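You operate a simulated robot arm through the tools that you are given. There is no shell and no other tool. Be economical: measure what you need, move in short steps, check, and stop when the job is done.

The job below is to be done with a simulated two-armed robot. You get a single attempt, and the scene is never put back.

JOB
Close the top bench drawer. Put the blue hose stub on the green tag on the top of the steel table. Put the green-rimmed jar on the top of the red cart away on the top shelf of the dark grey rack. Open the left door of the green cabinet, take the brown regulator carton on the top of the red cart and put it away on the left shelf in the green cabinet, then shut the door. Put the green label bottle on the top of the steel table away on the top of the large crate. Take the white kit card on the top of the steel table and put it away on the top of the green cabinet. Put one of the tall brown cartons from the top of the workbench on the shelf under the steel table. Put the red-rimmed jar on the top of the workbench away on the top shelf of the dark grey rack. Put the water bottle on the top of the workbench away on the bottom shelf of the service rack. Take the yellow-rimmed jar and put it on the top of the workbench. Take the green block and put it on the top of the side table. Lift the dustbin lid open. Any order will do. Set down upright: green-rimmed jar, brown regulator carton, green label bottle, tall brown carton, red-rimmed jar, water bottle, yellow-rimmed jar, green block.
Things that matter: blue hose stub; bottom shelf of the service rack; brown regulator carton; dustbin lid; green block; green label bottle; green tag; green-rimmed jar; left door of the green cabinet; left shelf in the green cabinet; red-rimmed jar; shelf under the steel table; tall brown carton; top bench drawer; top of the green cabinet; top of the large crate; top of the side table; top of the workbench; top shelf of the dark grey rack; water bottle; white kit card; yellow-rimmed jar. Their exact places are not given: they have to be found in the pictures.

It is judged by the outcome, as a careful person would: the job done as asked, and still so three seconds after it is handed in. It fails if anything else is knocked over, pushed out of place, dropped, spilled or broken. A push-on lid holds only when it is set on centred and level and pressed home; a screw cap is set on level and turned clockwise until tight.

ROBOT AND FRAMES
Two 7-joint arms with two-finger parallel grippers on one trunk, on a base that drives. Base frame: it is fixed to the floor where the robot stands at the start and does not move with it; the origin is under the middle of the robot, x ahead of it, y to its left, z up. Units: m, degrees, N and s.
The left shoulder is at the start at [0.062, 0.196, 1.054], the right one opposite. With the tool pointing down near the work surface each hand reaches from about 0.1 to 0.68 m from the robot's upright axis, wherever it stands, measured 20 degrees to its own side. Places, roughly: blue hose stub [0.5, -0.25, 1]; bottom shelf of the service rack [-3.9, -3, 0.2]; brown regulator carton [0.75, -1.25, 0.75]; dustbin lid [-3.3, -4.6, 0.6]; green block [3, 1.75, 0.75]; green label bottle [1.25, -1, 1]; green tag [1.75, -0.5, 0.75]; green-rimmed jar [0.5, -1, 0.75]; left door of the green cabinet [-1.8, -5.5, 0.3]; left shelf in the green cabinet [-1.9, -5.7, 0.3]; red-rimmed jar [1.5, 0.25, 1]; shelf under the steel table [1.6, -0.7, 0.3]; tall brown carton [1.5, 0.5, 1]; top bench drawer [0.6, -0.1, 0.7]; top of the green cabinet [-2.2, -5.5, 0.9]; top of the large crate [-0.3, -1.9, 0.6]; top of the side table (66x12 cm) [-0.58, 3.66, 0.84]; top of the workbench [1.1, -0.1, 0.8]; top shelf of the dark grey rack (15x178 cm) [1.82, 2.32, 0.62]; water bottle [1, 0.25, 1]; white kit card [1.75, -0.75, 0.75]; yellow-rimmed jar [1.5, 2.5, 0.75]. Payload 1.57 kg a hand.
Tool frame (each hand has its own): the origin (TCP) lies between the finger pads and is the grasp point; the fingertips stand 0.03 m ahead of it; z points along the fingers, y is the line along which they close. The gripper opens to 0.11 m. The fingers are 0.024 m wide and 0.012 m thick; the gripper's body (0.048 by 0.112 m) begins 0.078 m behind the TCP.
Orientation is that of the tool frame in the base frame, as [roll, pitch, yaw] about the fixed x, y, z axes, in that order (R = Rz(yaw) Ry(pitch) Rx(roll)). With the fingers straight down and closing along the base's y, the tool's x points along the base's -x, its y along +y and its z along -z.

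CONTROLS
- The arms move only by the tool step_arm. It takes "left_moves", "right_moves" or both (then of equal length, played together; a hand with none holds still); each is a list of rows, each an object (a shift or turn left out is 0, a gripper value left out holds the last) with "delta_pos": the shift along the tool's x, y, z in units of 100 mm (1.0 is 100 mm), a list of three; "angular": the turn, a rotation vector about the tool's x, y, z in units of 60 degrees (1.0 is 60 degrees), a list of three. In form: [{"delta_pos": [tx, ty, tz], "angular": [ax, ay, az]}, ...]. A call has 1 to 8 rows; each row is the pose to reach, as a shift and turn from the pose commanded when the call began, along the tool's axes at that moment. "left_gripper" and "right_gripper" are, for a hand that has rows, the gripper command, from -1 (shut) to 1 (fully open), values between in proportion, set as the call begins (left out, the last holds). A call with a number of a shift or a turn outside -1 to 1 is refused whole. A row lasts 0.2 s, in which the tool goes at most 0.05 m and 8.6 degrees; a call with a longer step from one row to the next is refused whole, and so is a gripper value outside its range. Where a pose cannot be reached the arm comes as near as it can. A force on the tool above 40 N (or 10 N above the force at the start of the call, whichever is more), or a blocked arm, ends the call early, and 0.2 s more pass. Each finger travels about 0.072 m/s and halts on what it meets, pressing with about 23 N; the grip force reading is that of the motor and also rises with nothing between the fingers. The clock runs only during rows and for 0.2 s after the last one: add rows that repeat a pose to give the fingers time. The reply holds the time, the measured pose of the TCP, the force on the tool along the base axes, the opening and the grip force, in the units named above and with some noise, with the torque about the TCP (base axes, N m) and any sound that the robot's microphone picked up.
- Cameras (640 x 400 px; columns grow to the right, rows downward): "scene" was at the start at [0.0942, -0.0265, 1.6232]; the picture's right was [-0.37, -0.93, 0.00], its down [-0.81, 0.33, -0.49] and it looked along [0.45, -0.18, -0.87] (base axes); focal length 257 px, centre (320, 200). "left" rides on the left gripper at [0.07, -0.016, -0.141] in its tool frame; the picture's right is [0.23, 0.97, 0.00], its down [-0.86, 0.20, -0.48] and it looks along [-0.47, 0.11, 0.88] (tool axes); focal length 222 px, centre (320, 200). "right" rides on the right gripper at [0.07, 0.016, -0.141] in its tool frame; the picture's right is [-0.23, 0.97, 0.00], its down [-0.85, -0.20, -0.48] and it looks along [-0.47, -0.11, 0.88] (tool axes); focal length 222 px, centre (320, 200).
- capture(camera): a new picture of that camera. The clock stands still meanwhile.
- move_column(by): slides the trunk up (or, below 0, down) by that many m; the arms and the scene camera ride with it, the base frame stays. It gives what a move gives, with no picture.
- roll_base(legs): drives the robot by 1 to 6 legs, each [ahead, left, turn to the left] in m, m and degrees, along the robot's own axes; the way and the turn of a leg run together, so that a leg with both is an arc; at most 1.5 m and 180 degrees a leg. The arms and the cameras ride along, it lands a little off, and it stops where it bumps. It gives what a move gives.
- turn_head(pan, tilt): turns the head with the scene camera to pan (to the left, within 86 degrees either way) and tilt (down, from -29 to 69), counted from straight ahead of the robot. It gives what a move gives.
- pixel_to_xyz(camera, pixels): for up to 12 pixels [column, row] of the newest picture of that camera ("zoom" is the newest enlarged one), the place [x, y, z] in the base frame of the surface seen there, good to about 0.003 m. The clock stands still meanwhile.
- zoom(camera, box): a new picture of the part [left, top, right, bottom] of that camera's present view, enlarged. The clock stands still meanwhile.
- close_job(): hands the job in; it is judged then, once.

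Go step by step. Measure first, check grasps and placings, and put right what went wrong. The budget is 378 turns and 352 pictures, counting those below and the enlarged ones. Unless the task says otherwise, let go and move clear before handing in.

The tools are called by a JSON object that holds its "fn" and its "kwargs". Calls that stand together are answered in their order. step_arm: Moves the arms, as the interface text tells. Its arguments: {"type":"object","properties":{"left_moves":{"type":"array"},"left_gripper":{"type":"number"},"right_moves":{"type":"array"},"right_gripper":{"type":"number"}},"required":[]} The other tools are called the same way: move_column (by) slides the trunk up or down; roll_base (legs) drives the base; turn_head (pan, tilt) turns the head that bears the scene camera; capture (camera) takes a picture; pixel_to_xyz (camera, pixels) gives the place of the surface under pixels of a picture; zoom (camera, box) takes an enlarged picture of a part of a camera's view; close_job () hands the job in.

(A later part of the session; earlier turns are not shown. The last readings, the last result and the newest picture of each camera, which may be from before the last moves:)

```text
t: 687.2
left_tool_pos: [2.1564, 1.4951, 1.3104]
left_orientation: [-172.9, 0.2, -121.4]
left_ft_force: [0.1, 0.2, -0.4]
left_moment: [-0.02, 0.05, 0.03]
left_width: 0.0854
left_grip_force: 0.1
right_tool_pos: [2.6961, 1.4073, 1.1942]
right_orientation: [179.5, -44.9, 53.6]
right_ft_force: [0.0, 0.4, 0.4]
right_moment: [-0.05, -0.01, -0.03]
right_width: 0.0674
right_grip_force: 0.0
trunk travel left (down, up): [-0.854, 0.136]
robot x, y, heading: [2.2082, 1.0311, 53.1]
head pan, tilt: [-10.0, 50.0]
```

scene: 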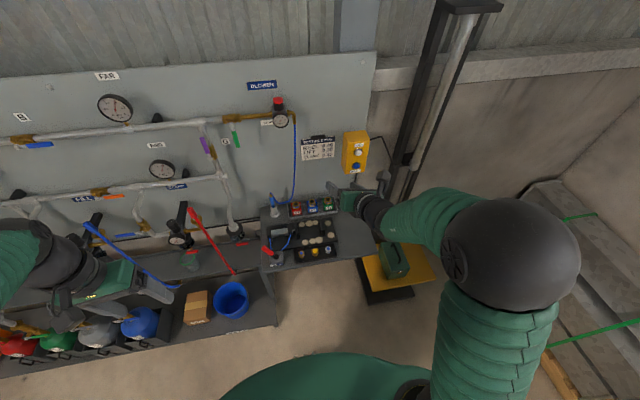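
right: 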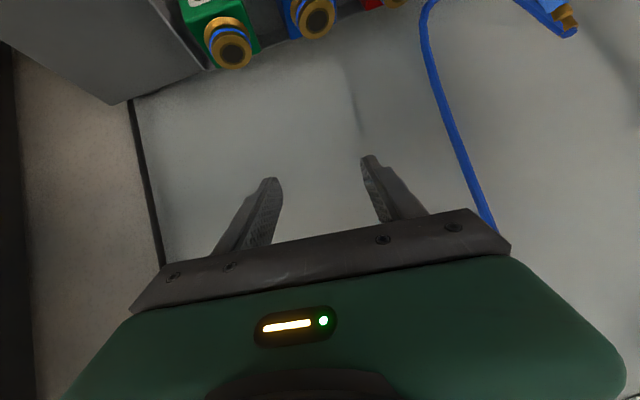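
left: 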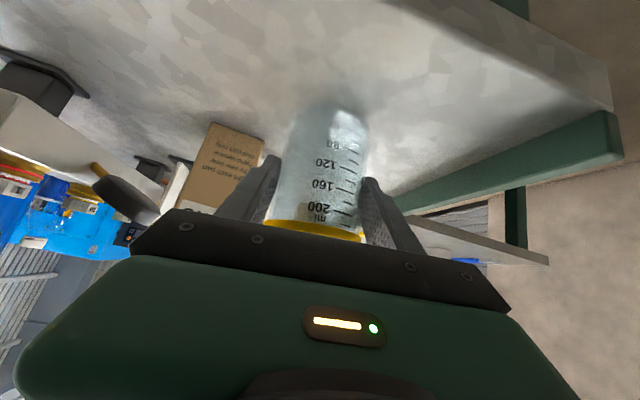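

Smooth now. Lower further and move the base in.

{"fn": "step_arm", "kwargs": {"right_moves": [{"delta_pos": [-0.3, 0, 0.3]}, {"delta_pos": [-0.6, 0, 0.6]}, {"delta_pos": [-0.9, 0, 0.9]}]}}

{"fn": "roll_base", "kwargs": {"legs": [[0.205, -0.023, 0]]}}

{"fn": "move_column", "kwargs": {"by": -0.11}}

{"fn": "capture", "kwargs": {"camera": "right"}}

{"fn": "capture", "kwargs": {"camera": "scene"}}

```text
t: 687.9
left_tool_pos: [2.1556, 1.4934, 1.311]
left_orientation: [-172.9, 0.3, -121.3]
left_ft_force: [0.0, -0.2, 0.1]
left_moment: [0.0, -0.01, -0.03]
left_width: 0.0855
left_grip_force: 0.0
right_tool_pos: [2.7043, 1.4447, 1.2001]
right_orientation: [-167.5, -54.2, 42.3]
right_ft_force: [0.2, 0.1, 0.6]
right_moment: [-0.01, 0.02, -0.03]
right_width: 0.0668
right_grip_force: 0.1
trunk travel left (down, up): [-0.854, 0.136]
robot x, y, heading: [2.21, 1.0319, 53.4]
head pan, tilt: [-10.0, 50.0]
stopped in row 3 (right hand): the arm was blocked; the commanded pose is now the measured one
```

```text
t: 689.5
left_tool_pos: [2.2929, 1.6415, 1.3123]
left_orientation: [-172.8, 0.6, -121.5]
left_ft_force: [-0.3, 0.9, 0.4]
left_moment: [0.02, 0.0, -0.04]
left_width: 0.0854
left_grip_force: 0.0
right_tool_pos: [2.8418, 1.5909, 1.2001]
right_orientation: [-167.4, -54.3, 42.3]
right_ft_force: [-0.4, 0.5, 0.3]
right_moment: [-0.06, -0.02, -0.06]
right_width: 0.0672
right_grip_force: 0.1
trunk travel left (down, up): [-0.854, 0.136]
robot x, y, heading: [2.3472, 1.1814, 53.2]
head pan, tilt: [-10.0, 50.0]
```

```text
t: 690.9
left_tool_pos: [2.2972, 1.6443, 1.2006]
left_orientation: [-172.9, 0.4, -121.5]
left_ft_force: [-0.6, -0.1, -0.2]
left_moment: [0.01, -0.03, 0.02]
left_width: 0.0856
left_grip_force: 0.0
right_tool_pos: [2.8507, 1.5894, 1.0912]
right_orientation: [-166.9, -54.5, 41.2]
right_ft_force: [-0.8, 0.6, -0.6]
right_moment: [0.0, 0.03, 0.04]
right_width: 0.0671
right_grip_force: 0.0
trunk travel left (down, up): [-0.744, 0.246]
robot x, y, heading: [2.3466, 1.1802, 53.3]
head pan, tilt: [-10.0, 50.0]
```

```text
66 pictures are left
```

right: 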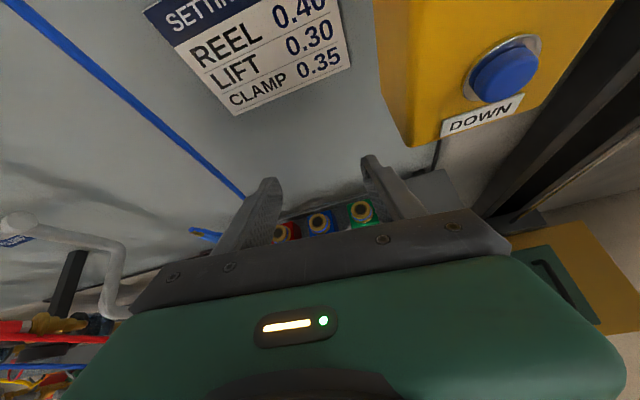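

```text
65 pictures are left
```

scene: 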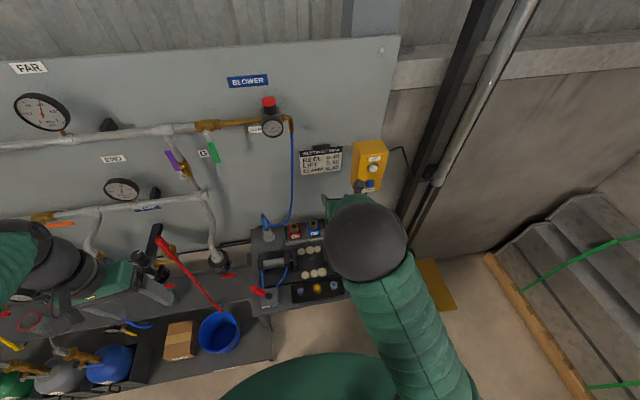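

The posture flips elbow-in when low, which only works near the robot's centreline (as at the cabinet). Back off, and bring the hand toward the centre while restoring orientation.

{"fn": "roll_base", "kwargs": {"legs": [[-0.2, 0, 0]]}}

{"fn": "step_arm", "kwargs": {"right_moves": [{"delta_pos": [-0.05, -0.35, 0.02], "angular": [-0.01, -0.03, -0.02]}, {"delta_pos": [-0.1, -0.7, 0.05], "angular": [-0.03, -0.08, -0.05]}, {"delta_pos": [-0.14, -1.0, 0.07], "angular": [-0.05, -0.13, -0.08]}, {"delta_pos": [-0.14, -1.0, 0.07], "angular": [-0.065, -0.17, -0.109]}]}}

{"fn": "step_arm", "kwargs": {"right_moves": [{"delta_pos": [-0.2, 0, 0.2]}, {"delta_pos": [-0.4, 0, 0.4]}]}}

```text
t: 692.5
left_tool_pos: [2.18, 1.4866, 1.2008]
left_orientation: [-173.1, 0.1, -121.5]
left_ft_force: [0.8, 0.1, -0.1]
left_moment: [0.0, 0.02, -0.01]
left_width: 0.085
left_grip_force: 0.0
right_tool_pos: [2.7358, 1.4325, 1.0863]
right_orientation: [-167.8, -53.9, 41.8]
right_ft_force: [0.3, 1.5, -0.3]
right_moment: [0.01, 0.01, 0.06]
right_width: 0.0671
right_grip_force: 0.1
trunk travel left (down, up): [-0.744, 0.246]
robot x, y, heading: [2.2285, 1.025, 53.2]
head pan, tilt: [-10.0, 50.0]
```

```text
t: 693.2
left_tool_pos: [2.177, 1.4831, 1.2009]
left_orientation: [-172.9, 0.4, -121.5]
left_ft_force: [-0.5, 0.1, 0.0]
left_moment: [-0.03, 0.0, 0.0]
left_width: 0.0855
left_grip_force: 0.1
right_tool_pos: [2.7695, 1.4175, 1.0918]
right_orientation: [-173.9, -49.8, 36.2]
right_ft_force: [-0.1, -0.3, 0.3]
right_moment: [-0.01, -0.02, -0.01]
right_width: 0.0671
right_grip_force: 0.1
trunk travel left (down, up): [-0.744, 0.246]
robot x, y, heading: [2.2306, 1.0191, 53.6]
head pan, tilt: [-10.0, 50.0]
stopped in row 3 (right hand): the arm was blocked; the commanded pose is now the measured one
```

```text
t: 694.0
left_tool_pos: [2.1758, 1.4796, 1.2019]
left_orientation: [-172.9, 0.6, -121.4]
left_ft_force: [0.4, -0.2, 0.9]
left_moment: [-0.04, 0.0, -0.06]
left_width: 0.0854
left_grip_force: 0.1
right_tool_pos: [2.7938, 1.4065, 1.0469]
right_orientation: [-171.9, -50.7, 31.6]
right_ft_force: [-0.6, -0.1, -0.2]
right_moment: [0.03, -0.03, -0.01]
right_width: 0.0671
right_grip_force: 0.1
trunk travel left (down, up): [-0.744, 0.246]
robot x, y, heading: [2.2285, 1.02, 53.3]
head pan, tilt: [-10.0, 50.0]
stopped in row 2 (right hand): the arm was blocked; the commanded pose is now the measured one
```

Use the left hand instead (its straight-down posture is sound). First fold the right hand: turn it down and retract.

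{"fn": "move_column", "kwargs": {"by": 0.1}}

{"fn": "step_arm", "kwargs": {"right_moves": [{"delta_pos": [-0.05, 0, -0.1], "angular": [0.02, -0.13, 0.04]}, {"delta_pos": [-0.1, 0, -0.2], "angular": [0.04, -0.26, 0.08]}, {"delta_pos": [-0.15, 0, -0.3], "angular": [0.06, -0.39, 0.12]}, {"delta_pos": [-0.2, 0, -0.4], "angular": [0.08, -0.52, 0.16]}, {"delta_pos": [-0.25, 0, -0.5], "angular": [0.1, -0.65, 0.2]}, {"delta_pos": [-0.25, 0, -0.5], "angular": [0.12, -0.78, 0.24]}]}}

{"fn": "step_arm", "kwargs": {"right_moves": [{"delta_pos": [-0.3, 0, -0.1]}, {"delta_pos": [-0.6, 0, -0.1]}, {"delta_pos": [-0.9, 0, -0.1]}]}}

{"fn": "capture", "kwargs": {"camera": "scene"}}

```text
t: 695.4
left_tool_pos: [2.1763, 1.4813, 1.3046]
left_orientation: [-172.8, 0.6, -121.5]
left_ft_force: [-0.2, 0.7, 0.8]
left_moment: [0.03, 0.02, -0.02]
left_width: 0.0852
left_grip_force: 0.0
right_tool_pos: [2.7947, 1.4051, 1.1449]
right_orientation: [-172.7, -50.3, 32.1]
right_ft_force: [-0.5, 0.0, 0.1]
right_moment: [-0.02, 0.02, 0.0]
right_width: 0.0671
right_grip_force: 0.1
trunk travel left (down, up): [-0.844, 0.146]
robot x, y, heading: [2.2244, 1.0186, 53.5]
head pan, tilt: [-10.0, 50.0]
```

```text
t: 696.8
left_tool_pos: [2.177, 1.4817, 1.3028]
left_orientation: [-172.9, 0.4, -121.5]
left_ft_force: [0.5, -0.3, 0.2]
left_moment: [-0.02, -0.02, -0.02]
left_width: 0.0853
left_grip_force: 0.0
right_tool_pos: [2.7484, 1.3757, 1.1563]
right_orientation: [-162.7, -1.5, 28.3]
right_ft_force: [0.4, 0.9, 0.3]
right_moment: [0.02, -0.01, 0.04]
right_width: 0.0671
right_grip_force: 0.0
trunk travel left (down, up): [-0.844, 0.146]
robot x, y, heading: [2.2264, 1.0199, 53.4]
head pan, tilt: [-10.0, 50.0]
```

```text
t: 697.5
left_tool_pos: [2.1761, 1.481, 1.3026]
left_orientation: [-172.9, 0.5, -121.5]
left_ft_force: [0.4, 0.1, 0.5]
left_moment: [0.03, -0.03, 0.0]
left_width: 0.0855
left_grip_force: 0.1
right_tool_pos: [2.6679, 1.3302, 1.1624]
right_orientation: [-162.7, -1.5, 28.5]
right_ft_force: [0.0, -0.6, -0.2]
right_moment: [0.02, 0.01, -0.01]
right_width: 0.0675
right_grip_force: 0.0
trunk travel left (down, up): [-0.844, 0.146]
robot x, y, heading: [2.229, 1.0171, 53.4]
head pan, tilt: [-10.0, 50.0]
```

```text
64 pictures are left
```

scene: 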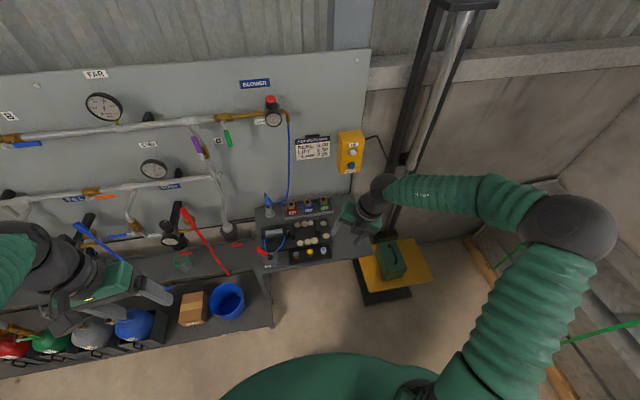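

The flipped right hand now moves freely in a straight-down pose and is already at n≈1.336. Straighten it and try the top-down approach with it.

{"fn": "step_arm", "kwargs": {"right_moves": [{"angular": [-0.072, 0, -0.1]}, {"angular": [-0.144, 0, -0.2]}, {"angular": [-0.216, 0, -0.3]}, {"angular": [-0.288, 0, -0.41]}]}}

{"fn": "move_column", "kwargs": {"by": -0.12}}

{"fn": "step_arm", "kwargs": {"right_moves": [{"delta_pos": [0, 0, 0.3]}, {"delta_pos": [0, 0, 0.6]}]}}

```text
t: 698.5
left_tool_pos: [2.1766, 1.4817, 1.3019]
left_orientation: [-173.0, 0.5, -121.5]
left_ft_force: [0.1, -0.2, -0.4]
left_moment: [0.0, 0.02, 0.01]
left_width: 0.0852
left_grip_force: 0.1
right_tool_pos: [2.6705, 1.3292, 1.1631]
right_orientation: [178.2, -5.0, 52.8]
right_ft_force: [-0.7, 1.0, 0.4]
right_moment: [-0.02, 0.04, 0.0]
right_width: 0.067
right_grip_force: 0.0
trunk travel left (down, up): [-0.844, 0.146]
robot x, y, heading: [2.23, 1.0173, 53.2]
head pan, tilt: [-10.0, 50.0]
```

```text
t: 700.0
left_tool_pos: [2.1762, 1.4805, 1.1819]
left_orientation: [-172.9, 0.5, -121.5]
left_ft_force: [0.5, -0.6, -0.1]
left_moment: [0.0, -0.02, 0.0]
left_width: 0.0853
left_grip_force: 0.1
right_tool_pos: [2.6694, 1.3294, 1.0425]
right_orientation: [178.3, -5.0, 52.8]
right_ft_force: [-0.1, 0.2, -0.6]
right_moment: [-0.02, 0.0, -0.03]
right_width: 0.0672
right_grip_force: 0.0
trunk travel left (down, up): [-0.724, 0.266]
robot x, y, heading: [2.2285, 1.0201, 53.2]
head pan, tilt: [-10.0, 50.0]
```

```text
t: 700.6
left_tool_pos: [2.1794, 1.481, 1.182]
left_orientation: [-173.0, 0.3, -121.5]
left_ft_force: [0.6, -0.5, 1.0]
left_moment: [-0.03, 0.0, 0.04]
left_width: 0.0852
left_grip_force: 0.2
right_tool_pos: [2.6768, 1.3331, 0.9839]
right_orientation: [178.4, -4.9, 52.8]
right_ft_force: [-0.2, 0.1, 0.1]
right_moment: [-0.03, -0.01, 0.0]
right_width: 0.0672
right_grip_force: 0.0
trunk travel left (down, up): [-0.724, 0.266]
robot x, y, heading: [2.2278, 1.0166, 53.1]
head pan, tilt: [-10.0, 50.0]
```

Works well. Drive in 0.3 m at this height.

{"fn": "roll_base", "kwargs": {"legs": [[0.3, 0, 0]]}}

{"fn": "step_arm", "kwargs": {"right_moves": [{"delta_pos": [0.25, -0.02, 0]}, {"delta_pos": [0.5, -0.04, 0]}, {"delta_pos": [0.76, -0.05, 0.05]}]}}

{"fn": "capture", "kwargs": {"camera": "right"}}

```text
t: 702.7
left_tool_pos: [2.3566, 1.7206, 1.1838]
left_orientation: [-173.1, 0.4, -121.6]
left_ft_force: [-0.2, -0.1, 0.2]
left_moment: [-0.03, 0.02, -0.02]
left_width: 0.0856
left_grip_force: 0.0
right_tool_pos: [2.8546, 1.5725, 0.9847]
right_orientation: [178.3, -4.9, 52.5]
right_ft_force: [0.2, -0.5, 0.0]
right_moment: [-0.02, 0.0, -0.03]
right_width: 0.0672
right_grip_force: 0.0
trunk travel left (down, up): [-0.724, 0.266]
robot x, y, heading: [2.4069, 1.261, 53.3]
head pan, tilt: [-10.0, 50.0]
```

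```text
t: 703.5
left_tool_pos: [2.3563, 1.7228, 1.1823]
left_orientation: [-173.0, 0.4, -121.6]
left_ft_force: [0.6, 0.0, -1.0]
left_moment: [-0.03, 0.02, 0.02]
left_width: 0.0851
left_grip_force: 0.1
right_tool_pos: [2.8972, 1.6377, 0.9856]
right_orientation: [178.4, -4.8, 52.6]
right_ft_force: [0.1, 0.0, 0.3]
right_moment: [0.01, 0.01, -0.02]
right_width: 0.0672
right_grip_force: 0.0
trunk travel left (down, up): [-0.724, 0.266]
robot x, y, heading: [2.4061, 1.2574, 53.1]
head pan, tilt: [-10.0, 50.0]
```

```text
63 pictures are left
```

right: 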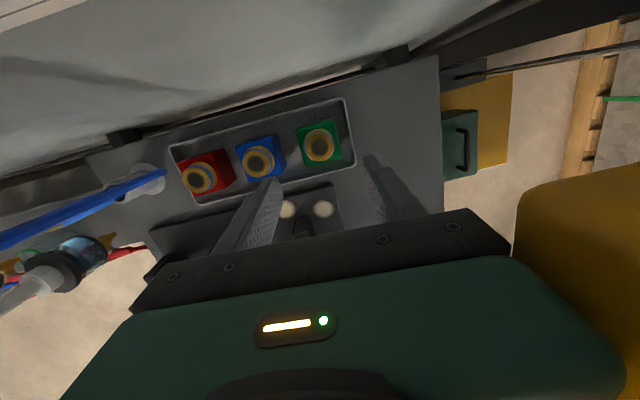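

{"fn": "pixel_to_xyz", "kwargs": {"camera": "right", "pixels": [[319, 146], [301, 127], [335, 122], [308, 167], [341, 160]]}}

```text
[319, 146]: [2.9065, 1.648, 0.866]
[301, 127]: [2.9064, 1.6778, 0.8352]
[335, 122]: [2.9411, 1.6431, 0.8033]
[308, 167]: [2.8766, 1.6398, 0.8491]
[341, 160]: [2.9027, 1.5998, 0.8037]
```

Descending along the tool axis lands on C3's centre. Go down and grip.

{"fn": "step_arm", "kwargs": {"right_moves": [{"delta_pos": [0, 0.02, 0.35]}, {"delta_pos": [0, 0.02, 0.7]}, {"delta_pos": [0, 0.02, 1.0]}]}}

{"fn": "capture", "kwargs": {"camera": "right"}}

```text
t: 704.3
left_tool_pos: [2.3522, 1.7206, 1.1825]
left_orientation: [-172.8, 0.7, -121.6]
left_ft_force: [-0.2, 0.8, 0.2]
left_moment: [0.0, -0.03, 0.01]
left_width: 0.0854
left_grip_force: 0.1
right_tool_pos: [2.9021, 1.642, 0.8887]
right_orientation: [178.2, -5.1, 52.6]
right_ft_force: [-0.6, 0.2, -0.1]
right_moment: [0.04, 0.01, 0.0]
right_width: 0.0673
right_grip_force: 0.0
trunk travel left (down, up): [-0.724, 0.266]
robot x, y, heading: [2.4093, 1.2584, 53.3]
head pan, tilt: [-10.0, 50.0]
```

```text
62 pictures are left
```

right: 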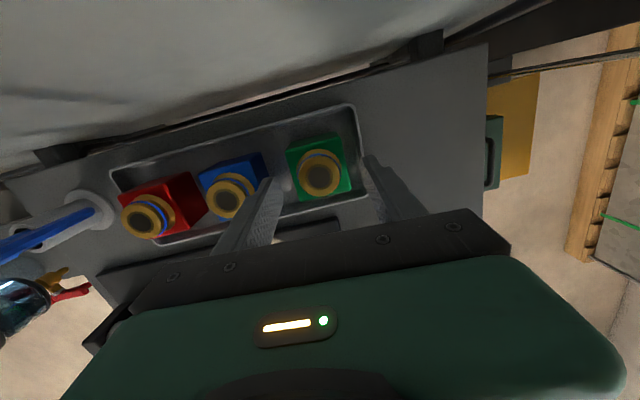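

{"fn": "step_arm", "kwargs": {"right_moves": [{"delta_pos": [0.01, 0.01, 0.15]}, {"delta_pos": [0.02, 0.01, 0.3]}, {"delta_pos": [0.02, 0.01, 0.38]}]}}

{"fn": "step_arm", "kwargs": {"right_moves": [{"delta_pos": [0, 0, 0]}, {"delta_pos": [0, 0, 0]}, {"delta_pos": [0, 0, 0]}], "right_gripper": -1}}

{"fn": "step_arm", "kwargs": {"right_moves": [{"delta_pos": [0, 0, -0.3]}, {"delta_pos": [0, 0, -0.6]}, {"delta_pos": [0, 0, -1]}]}}

{"fn": "capture", "kwargs": {"camera": "right"}}

```text
t: 705.1
left_tool_pos: [2.3484, 1.719, 1.1836]
left_orientation: [-172.6, 0.7, -121.6]
left_ft_force: [-0.1, -0.3, -0.3]
left_moment: [-0.01, -0.01, -0.01]
left_width: 0.0854
left_grip_force: 0.0
right_tool_pos: [2.9034, 1.643, 0.8529]
right_orientation: [178.1, -5.2, 52.7]
right_ft_force: [-0.3, 0.0, 0.6]
right_moment: [-0.03, 0.0, 0.0]
right_width: 0.067
right_grip_force: 0.0
trunk travel left (down, up): [-0.724, 0.266]
robot x, y, heading: [2.4067, 1.2623, 53.3]
head pan, tilt: [-10.0, 50.0]
```

```text
t: 705.9
left_tool_pos: [2.3487, 1.72, 1.1808]
left_orientation: [-172.6, 0.6, -121.6]
left_ft_force: [0.4, -0.5, -0.1]
left_moment: [0.01, -0.03, 0.02]
left_width: 0.0853
left_grip_force: 0.0
right_tool_pos: [2.9031, 1.6417, 0.8525]
right_orientation: [178.1, -5.2, 52.7]
right_ft_force: [-2.5, 3.6, 10.7]
right_moment: [0.38, 0.29, 0.05]
right_width: 0.05
right_grip_force: 22.2
trunk travel left (down, up): [-0.724, 0.266]
robot x, y, heading: [2.4063, 1.2601, 53.0]
head pan, tilt: [-10.0, 50.0]
```

```text
t: 706.7
left_tool_pos: [2.3543, 1.7213, 1.1828]
left_orientation: [-172.8, 0.5, -121.6]
left_ft_force: [0.7, -0.4, -0.2]
left_moment: [-0.01, -0.02, 0.0]
left_width: 0.0854
left_grip_force: 0.1
right_tool_pos: [2.9013, 1.6388, 0.9505]
right_orientation: [178.1, -5.1, 52.7]
right_ft_force: [0.1, -1.7, -2.5]
right_moment: [-0.02, 0.02, 0.02]
right_width: 0.0497
right_grip_force: 23.2
trunk travel left (down, up): [-0.724, 0.266]
robot x, y, heading: [2.4038, 1.2616, 53.2]
head pan, tilt: [-10.0, 50.0]
```

```text
61 pictures are left
```

right: 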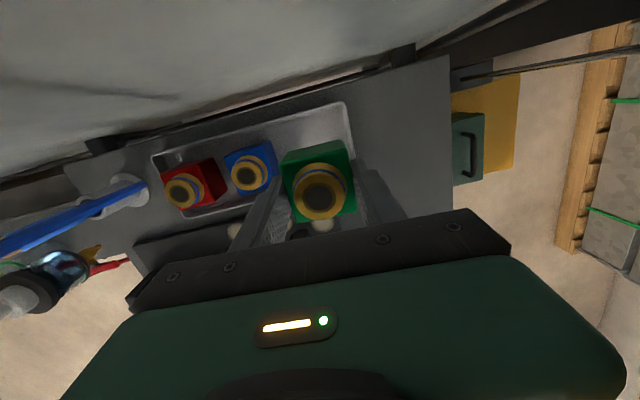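

C3 is held, A2 and B5 undisturbed. Back out, raise, and look toward the side table on the left.

{"fn": "roll_base", "kwargs": {"legs": [[-0.38, 0, 0]]}}

{"fn": "move_column", "kwargs": {"by": 0.25}}

{"fn": "roll_base", "kwargs": {"legs": [[0, 0.9, 0], [0, 0.9, 0]]}}

{"fn": "turn_head", "kwargs": {"pan": 55, "tilt": 35}}

{"fn": "capture", "kwargs": {"camera": "scene"}}

```text
t: 709.1
left_tool_pos: [2.1285, 1.4184, 1.1803]
left_orientation: [-172.9, 0.2, -121.7]
left_ft_force: [-0.8, -0.3, -0.3]
left_moment: [-0.01, 0.01, 0.0]
left_width: 0.0854
left_grip_force: 0.0
right_tool_pos: [2.673, 1.333, 0.9466]
right_orientation: [178.2, -4.8, 52.6]
right_ft_force: [-0.4, 0.8, -3.3]
right_moment: [-0.02, 0.03, 0.0]
right_width: 0.0495
right_grip_force: 22.6
trunk travel left (down, up): [-0.724, 0.266]
robot x, y, heading: [2.1796, 0.9582, 53.3]
head pan, tilt: [-10.0, 50.0]
```

```text
t: 711.7
left_tool_pos: [2.1251, 1.4167, 1.4313]
left_orientation: [-173.0, 0.6, -121.5]
left_ft_force: [-0.7, 0.4, 0.8]
left_moment: [-0.02, 0.04, -0.01]
left_width: 0.0854
left_grip_force: 0.0
right_tool_pos: [2.6722, 1.3345, 1.1999]
right_orientation: [178.1, -5.0, 52.5]
right_ft_force: [-0.1, 0.1, -2.8]
right_moment: [-0.02, 0.01, -0.04]
right_width: 0.0499
right_grip_force: 22.9
trunk travel left (down, up): [-0.974, 0.016]
robot x, y, heading: [2.1797, 0.9526, 53.2]
head pan, tilt: [-10.0, 50.0]
```

```text
t: 720.8
left_tool_pos: [0.6824, 2.4981, 1.4317]
left_orientation: [-172.8, 0.5, -121.7]
left_ft_force: [0.0, 0.3, -0.5]
left_moment: [-0.02, 0.03, 0.02]
left_width: 0.0854
left_grip_force: 0.0
right_tool_pos: [1.2304, 2.4148, 1.199]
right_orientation: [178.3, -5.1, 52.7]
right_ft_force: [0.0, -0.9, -2.0]
right_moment: [0.01, -0.01, -0.01]
right_width: 0.0495
right_grip_force: 23.2
trunk travel left (down, up): [-0.974, 0.016]
robot x, y, heading: [0.7366, 2.0384, 53.1]
head pan, tilt: [-10.0, 50.0]
```

```text
t: 722.1
left_tool_pos: [0.6816, 2.4994, 1.4321]
left_orientation: [-172.8, 0.6, -121.7]
left_ft_force: [0.2, -0.2, 0.5]
left_moment: [-0.02, 0.0, -0.01]
left_width: 0.0854
left_grip_force: 0.1
right_tool_pos: [1.2286, 2.4151, 1.2007]
right_orientation: [178.3, -5.0, 52.6]
right_ft_force: [0.3, -0.3, -3.1]
right_moment: [0.01, 0.0, 0.0]
right_width: 0.0497
right_grip_force: 22.6
trunk travel left (down, up): [-0.974, 0.016]
robot x, y, heading: [0.7313, 2.0379, 53.3]
head pan, tilt: [55.0, 35.0]
```

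```text
60 pictures are left
```

scene: 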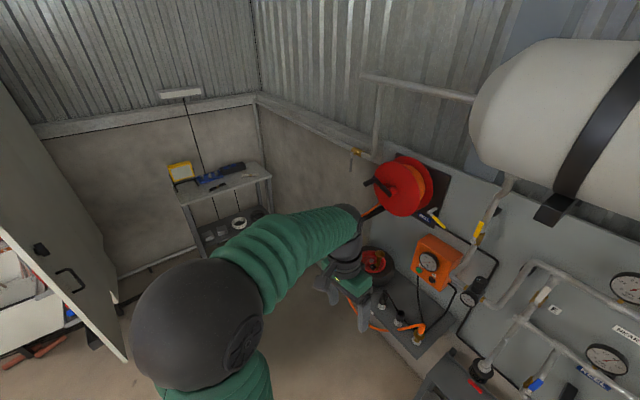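

The side table is at (225,180) in the corner. Measure it.

{"fn": "zoom", "kwargs": {"camera": "scene", "box": [140, 140, 300, 260]}}

{"fn": "pixel_to_xyz", "kwargs": {"camera": "zoom", "pixels": [[170, 250], [530, 160], [430, 85], [140, 150], [330, 210], [250, 185], [450, 150], [300, 150], [390, 180], [200, 235]]}}

{"fn": "pixel_to_xyz", "kwargs": {"camera": "scene", "pixels": [[125, 355], [60, 200], [120, 300], [215, 270], [420, 330], [440, 300]]}}

```text
3.33 times, centred on (220, 200) of scene
```

zoom: 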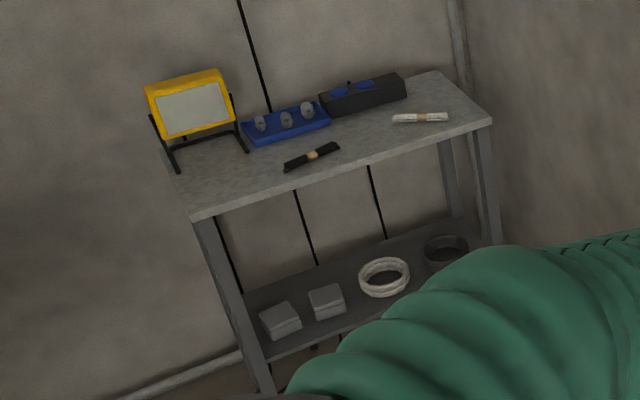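

```text
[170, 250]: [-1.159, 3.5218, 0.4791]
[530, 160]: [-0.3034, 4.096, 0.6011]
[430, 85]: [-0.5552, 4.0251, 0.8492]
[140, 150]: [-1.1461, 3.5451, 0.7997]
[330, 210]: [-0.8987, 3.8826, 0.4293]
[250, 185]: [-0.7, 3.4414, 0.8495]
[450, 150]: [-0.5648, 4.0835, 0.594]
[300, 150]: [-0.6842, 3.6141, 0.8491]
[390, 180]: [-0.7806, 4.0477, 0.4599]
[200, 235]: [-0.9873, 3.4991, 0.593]
```

```text
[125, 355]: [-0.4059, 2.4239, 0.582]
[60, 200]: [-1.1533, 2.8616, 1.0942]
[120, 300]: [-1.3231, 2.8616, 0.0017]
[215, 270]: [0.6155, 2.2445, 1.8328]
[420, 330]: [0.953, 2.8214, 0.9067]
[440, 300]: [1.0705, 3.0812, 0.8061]
```

Table top z 0.849, long side along d, front at n≈−2.6. Turn left to face it and approach.

{"fn": "roll_base", "kwargs": {"legs": [[0, 0, 90], [0.9, -0.3, 0]]}}

{"fn": "turn_head", "kwargs": {"pan": -10, "tilt": 45}}

{"fn": "capture", "kwargs": {"camera": "scene"}}

```text
t: 730.9
left_tool_pos: [-0.2704, 2.7543, 1.4328]
left_orientation: [-172.8, 0.7, -31.2]
left_ft_force: [-0.1, -0.8, 1.2]
left_moment: [0.01, -0.05, -0.01]
left_width: 0.0853
left_grip_force: 0.1
right_tool_pos: [-0.1911, 3.3016, 1.2008]
right_orientation: [178.3, -5.2, 143.0]
right_ft_force: [0.7, 0.6, -2.7]
right_moment: [-0.03, -0.01, 0.0]
right_width: 0.0497
right_grip_force: 23.2
trunk travel left (down, up): [-0.974, 0.016]
robot x, y, heading: [0.1914, 2.8135, 143.6]
head pan, tilt: [55.0, 35.0]
```

```text
t: 732.3
left_tool_pos: [-0.2704, 2.7544, 1.433]
left_orientation: [-172.8, 0.7, -31.2]
left_ft_force: [-0.4, -0.1, 0.6]
left_moment: [-0.05, 0.02, 0.0]
left_width: 0.0852
left_grip_force: 0.0
right_tool_pos: [-0.1915, 3.3024, 1.201]
right_orientation: [178.3, -5.1, 143.1]
right_ft_force: [-1.0, -0.2, -2.7]
right_moment: [0.02, -0.05, 0.0]
right_width: 0.0498
right_grip_force: 22.9
trunk travel left (down, up): [-0.974, 0.016]
robot x, y, heading: [0.1889, 2.8129, 143.7]
head pan, tilt: [-10.0, 45.0]
```

```text
58 pictures are left
```

scene: 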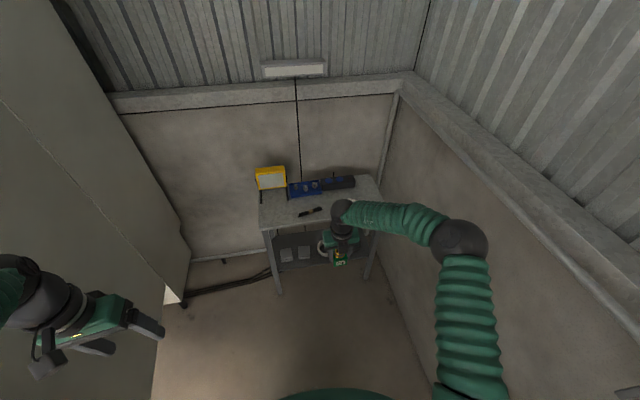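

{"fn": "zoom", "kwargs": {"camera": "scene", "box": [240, 150, 400, 270]}}

{"fn": "pixel_to_xyz", "kwargs": {"camera": "zoom", "pixels": [[105, 310], [110, 260], [240, 255], [320, 235], [180, 245], [180, 285], [330, 270], [560, 230], [200, 180], [400, 140], [540, 190], [150, 280]]}}

```text
3.33 times, centred on (320, 210) of scene
```

zoom: 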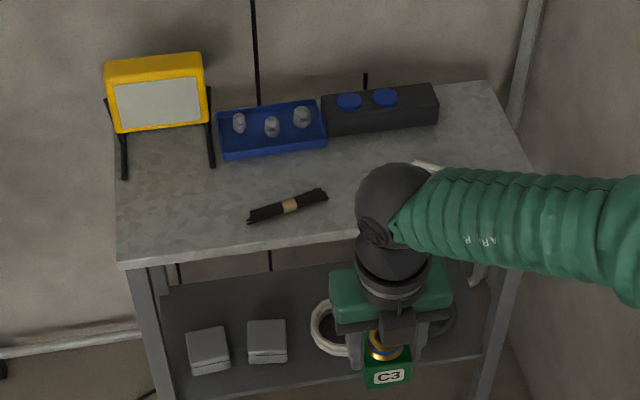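

```text
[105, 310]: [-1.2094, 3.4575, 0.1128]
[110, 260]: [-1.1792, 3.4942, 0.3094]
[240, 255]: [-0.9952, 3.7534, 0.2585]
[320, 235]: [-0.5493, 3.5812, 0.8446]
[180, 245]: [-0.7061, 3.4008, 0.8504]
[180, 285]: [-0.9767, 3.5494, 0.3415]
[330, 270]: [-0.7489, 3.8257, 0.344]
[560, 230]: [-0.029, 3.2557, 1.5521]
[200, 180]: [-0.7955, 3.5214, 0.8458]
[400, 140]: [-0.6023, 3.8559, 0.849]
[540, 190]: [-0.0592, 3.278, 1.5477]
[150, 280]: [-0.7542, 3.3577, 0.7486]
```

Front edge at n≈−2.59. Drive so the block is over the table and look down with the right camera.

{"fn": "roll_base", "kwargs": {"legs": [[0.49, 0, 0]]}}

{"fn": "capture", "kwargs": {"camera": "right"}}

```text
t: 735.2
left_tool_pos: [-0.6628, 3.0427, 1.4333]
left_orientation: [-172.8, 0.8, -30.9]
left_ft_force: [-0.1, -0.9, 0.1]
left_moment: [-0.08, 0.02, 0.01]
left_width: 0.0854
left_grip_force: 0.0
right_tool_pos: [-0.5844, 3.5897, 1.2018]
right_orientation: [178.2, -5.4, 143.3]
right_ft_force: [0.1, 0.1, -3.0]
right_moment: [0.01, -0.01, 0.0]
right_width: 0.0496
right_grip_force: 23.0
trunk travel left (down, up): [-0.974, 0.016]
robot x, y, heading: [-0.2056, 3.1029, 143.6]
head pan, tilt: [-10.0, 45.0]
```

```text
56 pictures are left
```

right: 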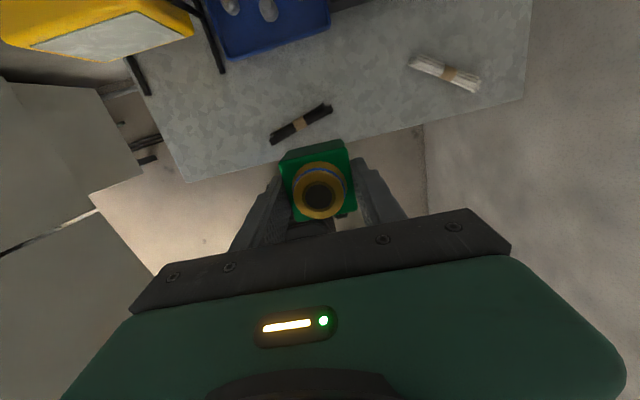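

{"fn": "pixel_to_xyz", "kwargs": {"camera": "right", "pixels": [[385, 95], [385, 115], [330, 106], [272, 140], [412, 62], [478, 85], [420, 123], [350, 60], [230, 150]]}}

```text
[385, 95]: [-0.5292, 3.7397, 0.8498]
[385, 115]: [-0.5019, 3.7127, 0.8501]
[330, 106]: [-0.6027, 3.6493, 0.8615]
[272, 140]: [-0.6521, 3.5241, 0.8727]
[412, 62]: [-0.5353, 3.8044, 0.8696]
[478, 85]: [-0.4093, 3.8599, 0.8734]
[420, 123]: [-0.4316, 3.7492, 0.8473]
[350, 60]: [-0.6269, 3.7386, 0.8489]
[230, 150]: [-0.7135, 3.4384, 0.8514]
```

Free spot at n −2.65, lat 2.655. Shift half by base, half by arm, then lower.

{"fn": "roll_base", "kwargs": {"legs": [[0.02, -0.07, 0]]}}

{"fn": "step_arm", "kwargs": {"right_moves": [{"delta_pos": [0.02, 0.3, 0]}, {"delta_pos": [0.05, 0.62, 0]}]}}

{"fn": "move_column", "kwargs": {"by": -0.25}}

{"fn": "capture", "kwargs": {"camera": "right"}}

```text
t: 736.2
left_tool_pos: [-0.6493, 3.0927, 1.431]
left_orientation: [-172.2, 0.8, -30.7]
left_ft_force: [0.7, 0.3, 0.0]
left_moment: [0.03, 0.0, 0.02]
left_width: 0.0853
left_grip_force: 0.0
right_tool_pos: [-0.5716, 3.6427, 1.2053]
right_orientation: [177.6, -5.3, 143.5]
right_ft_force: [-0.3, -1.7, -2.9]
right_moment: [0.07, -0.09, 0.02]
right_width: 0.0498
right_grip_force: 23.1
trunk travel left (down, up): [-0.974, 0.016]
robot x, y, heading: [-0.1841, 3.1705, 143.8]
head pan, tilt: [-10.0, 45.0]
```

```text
t: 737.0
left_tool_pos: [-0.6304, 3.1139, 1.4367]
left_orientation: [-173.0, 1.1, -31.3]
left_ft_force: [0.1, 0.5, 0.8]
left_moment: [-0.03, 0.01, 0.0]
left_width: 0.085
left_grip_force: 0.1
right_tool_pos: [-0.5243, 3.7132, 1.2048]
right_orientation: [178.4, -5.2, 143.3]
right_ft_force: [0.2, -0.4, -2.5]
right_moment: [0.04, -0.01, -0.03]
right_width: 0.0498
right_grip_force: 23.5
trunk travel left (down, up): [-0.974, 0.016]
robot x, y, heading: [-0.1794, 3.1768, 144.1]
head pan, tilt: [-10.0, 45.0]
stopped in row 2 (right hand): the arm was blocked; the commanded pose is now the measured one
```

```text
t: 739.6
left_tool_pos: [-0.6363, 3.1078, 1.1845]
left_orientation: [-172.7, 1.0, -31.2]
left_ft_force: [-0.2, 1.5, 0.3]
left_moment: [-0.01, 0.0, 0.0]
left_width: 0.0851
left_grip_force: 0.0
right_tool_pos: [-0.5263, 3.7101, 0.9558]
right_orientation: [178.2, -5.3, 143.3]
right_ft_force: [0.4, 1.2, -3.4]
right_moment: [-0.07, 0.05, 0.01]
right_width: 0.0497
right_grip_force: 22.8
trunk travel left (down, up): [-0.724, 0.266]
robot x, y, heading: [-0.1801, 3.174, 143.7]
head pan, tilt: [-10.0, 45.0]
```

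```text
55 pictures are left
```

right: 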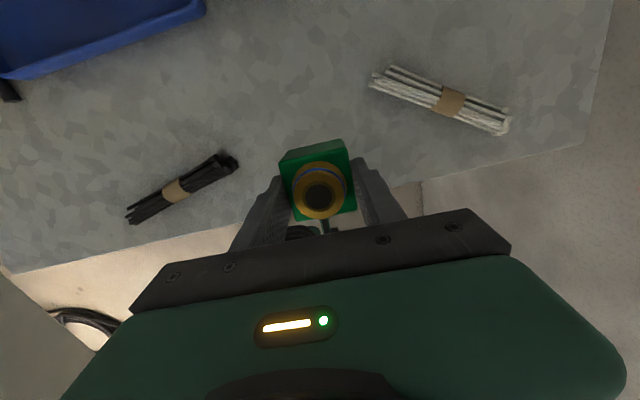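

Over the free spot. Lower gently.

{"fn": "move_column", "kwargs": {"by": -0.048}}

{"fn": "move_column", "kwargs": {"by": -0.007}}

{"fn": "move_column", "kwargs": {"by": -0.005}}

```text
t: 740.5
left_tool_pos: [-0.6386, 3.1032, 1.135]
left_orientation: [-172.5, 1.0, -31.0]
left_ft_force: [-0.2, 0.0, -0.3]
left_moment: [0.0, -0.02, 0.02]
left_width: 0.0854
left_grip_force: 0.0
right_tool_pos: [-0.5305, 3.7057, 0.9076]
right_orientation: [177.9, -5.1, 143.2]
right_ft_force: [0.3, 0.4, -2.6]
right_moment: [-0.02, -0.01, -0.01]
right_width: 0.0499
right_grip_force: 22.8
trunk travel left (down, up): [-0.676, 0.314]
robot x, y, heading: [-0.1804, 3.1716, 143.8]
head pan, tilt: [-10.0, 45.0]
```

```text
t: 741.0
left_tool_pos: [-0.6414, 3.1024, 1.1285]
left_orientation: [-172.3, 1.0, -31.1]
left_ft_force: [-0.4, 0.0, -0.1]
left_moment: [-0.01, -0.04, 0.01]
left_width: 0.0851
left_grip_force: 0.1
right_tool_pos: [-0.5308, 3.7035, 0.901]
right_orientation: [177.8, -5.3, 143.5]
right_ft_force: [-0.3, 1.4, -3.3]
right_moment: [-0.02, 0.0, -0.01]
right_width: 0.0499
right_grip_force: 23.1
trunk travel left (down, up): [-0.669, 0.321]
robot x, y, heading: [-0.1866, 3.1732, 143.8]
head pan, tilt: [-10.0, 45.0]
```

```text
t: 741.6
left_tool_pos: [-0.6407, 3.0996, 1.1233]
left_orientation: [-172.4, 1.0, -31.1]
left_ft_force: [-0.2, -0.5, -0.4]
left_moment: [-0.01, -0.01, 0.01]
left_width: 0.085
left_grip_force: 0.1
right_tool_pos: [-0.53, 3.7021, 0.8983]
right_orientation: [177.6, -5.5, 143.4]
right_ft_force: [5.1, 2.2, 13.9]
right_moment: [-0.38, -0.31, 0.19]
right_width: 0.0498
right_grip_force: 23.1
trunk travel left (down, up): [-0.664, 0.326]
robot x, y, heading: [-0.1824, 3.1726, 143.9]
head pan, tilt: [-10.0, 45.0]
```

Contact. Release and rise.

{"fn": "step_arm", "kwargs": {"right_moves": [{"delta_pos": [0, 0, 0]}, {"delta_pos": [0, 0, 0]}, {"delta_pos": [0, 0, 0]}], "right_gripper": 0.35}}

{"fn": "move_column", "kwargs": {"by": 0.25}}

{"fn": "capture", "kwargs": {"camera": "right"}}

```text
t: 742.4
left_tool_pos: [-0.6416, 3.1, 1.1218]
left_orientation: [-172.3, 1.0, -31.0]
left_ft_force: [0.1, -0.2, 0.7]
left_moment: [0.02, 0.06, -0.03]
left_width: 0.0852
left_grip_force: 0.1
right_tool_pos: [-0.5323, 3.703, 0.8959]
right_orientation: [177.7, -5.3, 143.4]
right_ft_force: [0.1, 0.5, 0.3]
right_moment: [0.0, -0.03, 0.02]
right_width: 0.0743
right_grip_force: 0.1
trunk travel left (down, up): [-0.664, 0.326]
robot x, y, heading: [-0.1803, 3.1753, 143.8]
head pan, tilt: [-10.0, 45.0]
```

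```text
t: 745.0
left_tool_pos: [-0.6405, 3.1015, 1.3725]
left_orientation: [-172.4, 1.0, -30.9]
left_ft_force: [-0.5, 0.0, -0.1]
left_moment: [0.02, 0.0, 0.01]
left_width: 0.0856
left_grip_force: 0.1
right_tool_pos: [-0.5307, 3.7028, 1.147]
right_orientation: [177.8, -5.2, 143.4]
right_ft_force: [-0.6, -0.2, 0.7]
right_moment: [0.01, 0.04, 0.03]
right_width: 0.0742
right_grip_force: 0.0
trunk travel left (down, up): [-0.914, 0.076]
robot x, y, heading: [-0.1815, 3.1751, 143.8]
head pan, tilt: [-10.0, 45.0]
```

```text
54 pictures are left
```

right: 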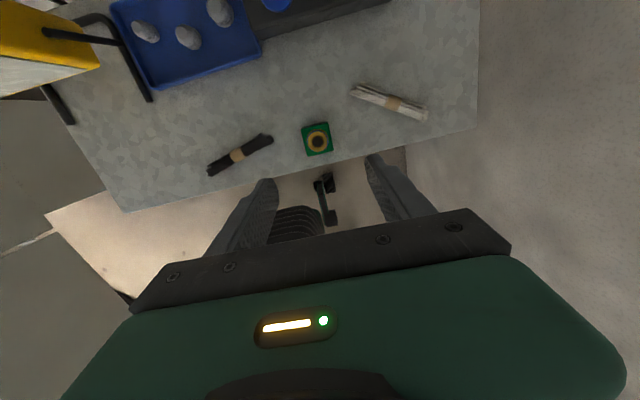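

C3 stands on the side table. Last item: the water bottle. Drive back to the front of the bench.

{"fn": "roll_base", "kwargs": {"legs": [[-0.65, 0, 0], [-0.65, 0, 0], [0, 0, 90], [0, 0, 90]]}}

{"fn": "roll_base", "kwargs": {"legs": [[0.86, 0, 0], [0, -0.75, 0]]}}

{"fn": "turn_head", "kwargs": {"pan": -20, "tilt": 50}}

{"fn": "capture", "kwargs": {"camera": "scene"}}

```text
t: 753.2
left_tool_pos: [0.4341, 2.2027, 1.3815]
left_orientation: [-174.0, 1.6, -16.8]
left_ft_force: [-1.2, -0.2, 0.3]
left_moment: [0.07, -0.06, -0.01]
left_width: 0.0851
left_grip_force: 0.0
right_tool_pos: [0.3885, 2.811, 1.1432]
right_orientation: [179.2, -5.6, 157.7]
right_ft_force: [-0.1, -0.5, 0.4]
right_moment: [0.01, -0.02, -0.01]
right_width: 0.0742
right_grip_force: 0.1
trunk travel left (down, up): [-0.914, 0.076]
robot x, y, heading: [0.8433, 2.3562, 158.4]
head pan, tilt: [-10.0, 45.0]
stopped in leg 3: the robot was blocked; the commanded pose is now the measured one
```

```text
t: 761.4
left_tool_pos: [-0.1321, 3.1974, 1.3858]
left_orientation: [-175.1, 2.5, -22.4]
left_ft_force: [-0.5, 0.3, -0.2]
left_moment: [0.02, -0.06, -0.02]
left_width: 0.0851
left_grip_force: 0.2
right_tool_pos: [-0.1241, 3.8021, 1.1498]
right_orientation: [-180.0, -6.7, 152.9]
right_ft_force: [-0.4, 0.0, -0.5]
right_moment: [-0.03, 0.02, 0.01]
right_width: 0.0745
right_grip_force: 0.0
trunk travel left (down, up): [-0.914, 0.076]
robot x, y, heading: [0.2845, 3.3087, 152.5]
head pan, tilt: [-10.0, 45.0]
stopped in leg 2: the robot was blocked; the commanded pose is now the measured one
```

```text
t: 762.1
left_tool_pos: [-0.13, 3.199, 1.3852]
left_orientation: [-175.1, 2.5, -22.6]
left_ft_force: [0.1, -0.3, -0.3]
left_moment: [0.02, 0.01, 0.0]
left_width: 0.0852
left_grip_force: 0.1
right_tool_pos: [-0.1259, 3.8016, 1.1496]
right_orientation: [-179.7, -6.8, 153.1]
right_ft_force: [0.3, -0.3, 0.0]
right_moment: [0.01, 0.0, -0.05]
right_width: 0.0745
right_grip_force: 0.1
trunk travel left (down, up): [-0.914, 0.076]
robot x, y, heading: [0.2834, 3.3111, 152.8]
head pan, tilt: [-20.0, 50.0]
```

```text
53 pictures are left
```

scene: 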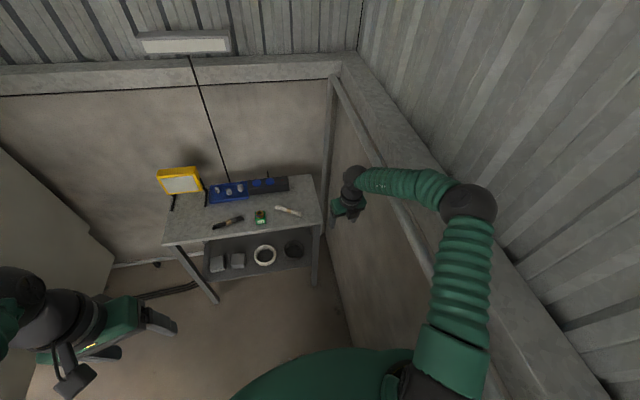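

The turn was blocked by the right elbow near the pipe board and the next legs ran in the wrong direction. Move carefully away to open floor before turning.

{"fn": "roll_base", "kwargs": {"legs": [[0, 0.45, 0], [-0.7, 0.5, 0]]}}

{"fn": "turn_head", "kwargs": {"pan": -80, "tilt": 40}}

{"fn": "capture", "kwargs": {"camera": "scene"}}

```text
t: 762.7
left_tool_pos: [-0.1052, 3.2151, 1.3832]
left_orientation: [-178.5, 0.4, -21.2]
left_ft_force: [0.0, -0.2, -0.1]
left_moment: [-0.03, -0.09, -0.01]
left_width: 0.0853
left_grip_force: 0.1
right_tool_pos: [-0.1366, 3.8007, 1.1563]
right_orientation: [-177.5, -8.4, 156.4]
right_ft_force: [-0.5, 0.3, -0.9]
right_moment: [-0.05, 0.0, -0.02]
right_width: 0.0742
right_grip_force: 0.0
trunk travel left (down, up): [-0.914, 0.076]
robot x, y, heading: [0.2734, 3.31, 154.2]
head pan, tilt: [-20.0, 50.0]
stopped in leg 1: the robot was blocked; the commanded pose is now the measured one
```

```text
t: 764.0
left_tool_pos: [-0.1015, 3.2192, 1.3901]
left_orientation: [-177.7, 1.9, -21.0]
left_ft_force: [0.4, -0.9, 0.4]
left_moment: [0.14, 0.02, 0.02]
left_width: 0.0853
left_grip_force: 0.1
right_tool_pos: [-0.1398, 3.8026, 1.1591]
right_orientation: [-177.2, -9.0, 156.7]
right_ft_force: [0.5, 0.4, -0.1]
right_moment: [0.02, 0.03, -0.04]
right_width: 0.0743
right_grip_force: 0.1
trunk travel left (down, up): [-0.914, 0.076]
robot x, y, heading: [0.2675, 3.3131, 154.4]
head pan, tilt: [-80.0, 40.0]
```

```text
52 pictures are left
```

scene: 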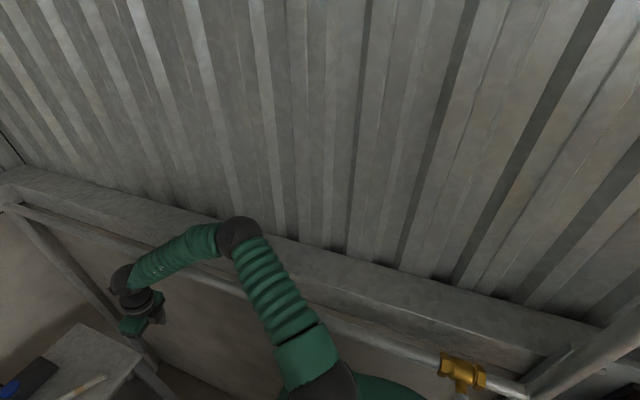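

Strafing is blocked; the right arm may be pressed against the wall conduit. Pull the right hand inward first and look left.

{"fn": "step_arm", "kwargs": {"right_moves": [{"delta_pos": [-0.1, -0.3, -0.1]}, {"delta_pos": [-0.2, -0.6, -0.2]}, {"delta_pos": [-0.3, -0.9, -0.3]}]}}

{"fn": "turn_head", "kwargs": {"pan": 70, "tilt": 45}}

{"fn": "capture", "kwargs": {"camera": "scene"}}

```text
t: 764.4
left_tool_pos: [-0.0882, 3.2342, 1.3979]
left_orientation: [-179.0, 2.7, -19.6]
left_ft_force: [-0.1, -1.4, 0.5]
left_moment: [0.1, -0.09, -0.06]
left_width: 0.0854
left_grip_force: 0.1
right_tool_pos: [-0.1455, 3.8015, 1.1624]
right_orientation: [-176.1, -9.9, 157.9]
right_ft_force: [0.1, 1.1, -0.3]
right_moment: [-0.06, 0.05, 0.0]
right_width: 0.0744
right_grip_force: 0.0
trunk travel left (down, up): [-0.914, 0.076]
robot x, y, heading: [0.2613, 3.3112, 155.7]
head pan, tilt: [-80.0, 40.0]
stopped in row 1 (left hand): the arm was blocked; the commanded pose is now the measured one
```

```text
t: 766.7
left_tool_pos: [-0.0848, 3.2395, 1.3988]
left_orientation: [-178.9, 2.6, -20.0]
left_ft_force: [0.1, -0.3, 0.3]
left_moment: [-0.07, 0.07, 0.04]
left_width: 0.0855
left_grip_force: 0.0
right_tool_pos: [-0.1474, 3.7982, 1.1636]
right_orientation: [-175.7, -9.9, 158.4]
right_ft_force: [0.3, 0.1, -0.6]
right_moment: [-0.03, -0.01, -0.01]
right_width: 0.074
right_grip_force: 0.1
trunk travel left (down, up): [-0.914, 0.076]
robot x, y, heading: [0.2666, 3.3134, 155.4]
head pan, tilt: [70.0, 45.0]
```

```text
51 pictures are left
```

scene: 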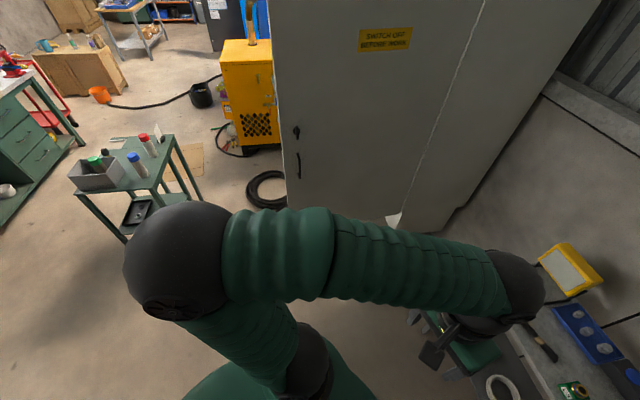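

The left arm itself is at a joint limit (too close/high), which flags "blocked". Move it forward and down to a comfortable pose.

{"fn": "step_arm", "kwargs": {"left_moves": [{"delta_pos": [-0.2, 0.1, 0.2]}, {"delta_pos": [-0.4, 0.2, 0.4]}, {"delta_pos": [-0.6, 0.2, 0.6]}, {"delta_pos": [-0.8, 0.2, 0.8]}, {"delta_pos": [-1.0, 0.2, 1.0]}]}}

{"fn": "roll_base", "kwargs": {"legs": [[0, 0.3, 0]]}}

```text
t: 767.0
left_tool_pos: [-0.0756, 3.257, 1.3992]
left_orientation: [179.9, 3.4, -19.6]
left_ft_force: [-0.8, -0.8, -0.3]
left_moment: [0.13, 0.01, 0.01]
left_width: 0.0852
left_grip_force: 0.0
right_tool_pos: [-0.1573, 3.8009, 1.1699]
right_orientation: [-174.4, -11.5, 160.5]
right_ft_force: [-4.9, -13.8, 16.2]
right_moment: [1.54, -0.82, -0.18]
right_width: 0.0742
right_grip_force: 0.1
trunk travel left (down, up): [-0.914, 0.076]
robot x, y, heading: [0.2506, 3.3136, 157.2]
head pan, tilt: [70.0, 45.0]
stopped in row 1 (left hand): the arm was blocked; the commanded pose is now the measured one
```

```text
t: 767.8
left_tool_pos: [-0.068, 3.3271, 1.4153]
left_orientation: [177.9, 4.5, -20.1]
left_ft_force: [0.8, 0.8, 0.6]
left_moment: [-0.1, 0.09, -0.02]
left_width: 0.0851
left_grip_force: 0.0
right_tool_pos: [-0.1925, 3.7818, 1.1593]
right_orientation: [-168.9, -10.1, 169.0]
right_ft_force: [3.5, -2.3, -11.8]
right_moment: [-0.1, 0.53, -0.08]
right_width: 0.0741
right_grip_force: 0.0
trunk travel left (down, up): [-0.914, 0.076]
robot x, y, heading: [0.2205, 3.3147, 159.7]
head pan, tilt: [70.0, 45.0]
stopped in leg 1: the robot was blocked; the commanded pose is now the measured one
```

{"fn": "turn_head", "kwargs": {"pan": -60, "tilt": 62}}

{"fn": "capture", "kwargs": {"camera": "scene"}}

```text
t: 769.9
left_tool_pos: [-0.077, 3.3271, 1.4082]
left_orientation: [177.7, 4.1, -25.0]
left_ft_force: [0.9, 0.4, -1.3]
left_moment: [0.01, 0.03, 0.05]
left_width: 0.0856
left_grip_force: 0.0
right_tool_pos: [-0.2038, 3.7738, 1.138]
right_orientation: [-167.2, -7.7, 166.8]
right_ft_force: [-0.3, 0.1, -0.2]
right_moment: [-0.03, -0.01, 0.0]
right_width: 0.0743
right_grip_force: 0.1
trunk travel left (down, up): [-0.914, 0.076]
robot x, y, heading: [0.2197, 3.3157, 160.1]
head pan, tilt: [-60.0, 62.0]
```

```text
50 pictures are left
```

scene: 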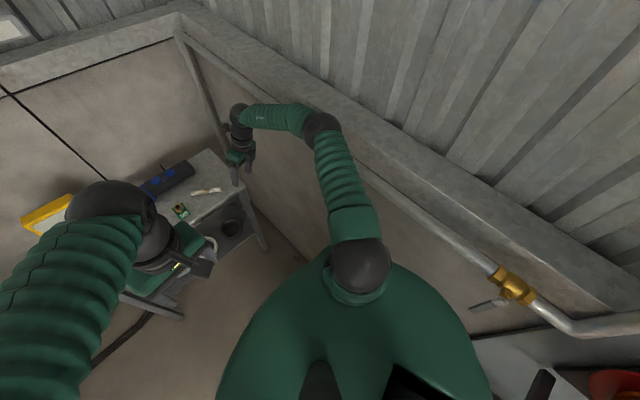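

I suspect the right arm is wedged along the wall conduit. Try moving forward-left a little to free it.

{"fn": "roll_base", "kwargs": {"legs": [[0.12, 0.04, 0]]}}

{"fn": "roll_base", "kwargs": {"legs": [[0, 0.25, 0]]}}

```text
t: 770.6
left_tool_pos: [-0.067, 3.4759, 1.3894]
left_orientation: [168.1, 3.3, -34.5]
left_ft_force: [7.0, -0.5, 1.0]
left_moment: [0.03, 0.72, -0.12]
left_width: 0.0854
left_grip_force: 0.1
right_tool_pos: [-0.2247, 3.7616, 1.0119]
right_orientation: [-149.3, 0.7, 176.0]
right_ft_force: [-4.2, -11.7, -0.2]
right_moment: [0.97, -0.4, 0.26]
right_width: 0.0741
right_grip_force: 0.1
trunk travel left (down, up): [-0.914, 0.076]
robot x, y, heading: [0.2027, 3.3165, 161.7]
head pan, tilt: [-60.0, 62.0]
stopped in leg 1: the robot was blocked; the commanded pose is now the measured one
```

```text
t: 771.4
left_tool_pos: [-0.0323, 3.5056, 1.3936]
left_orientation: [167.0, 3.2, -31.2]
left_ft_force: [0.3, 0.5, 0.0]
left_moment: [0.04, -0.02, 0.0]
left_width: 0.0851
left_grip_force: 0.2
right_tool_pos: [-0.1923, 3.7938, 1.0122]
right_orientation: [-148.5, -1.0, 173.6]
right_ft_force: [0.3, -0.2, 0.2]
right_moment: [0.01, 0.03, 0.0]
right_width: 0.0743
right_grip_force: 0.0
trunk travel left (down, up): [-0.914, 0.076]
robot x, y, heading: [0.2013, 3.3018, 162.0]
head pan, tilt: [-60.0, 62.0]
stopped in leg 1: the robot was blocked; the commanded pose is now the measured one
```

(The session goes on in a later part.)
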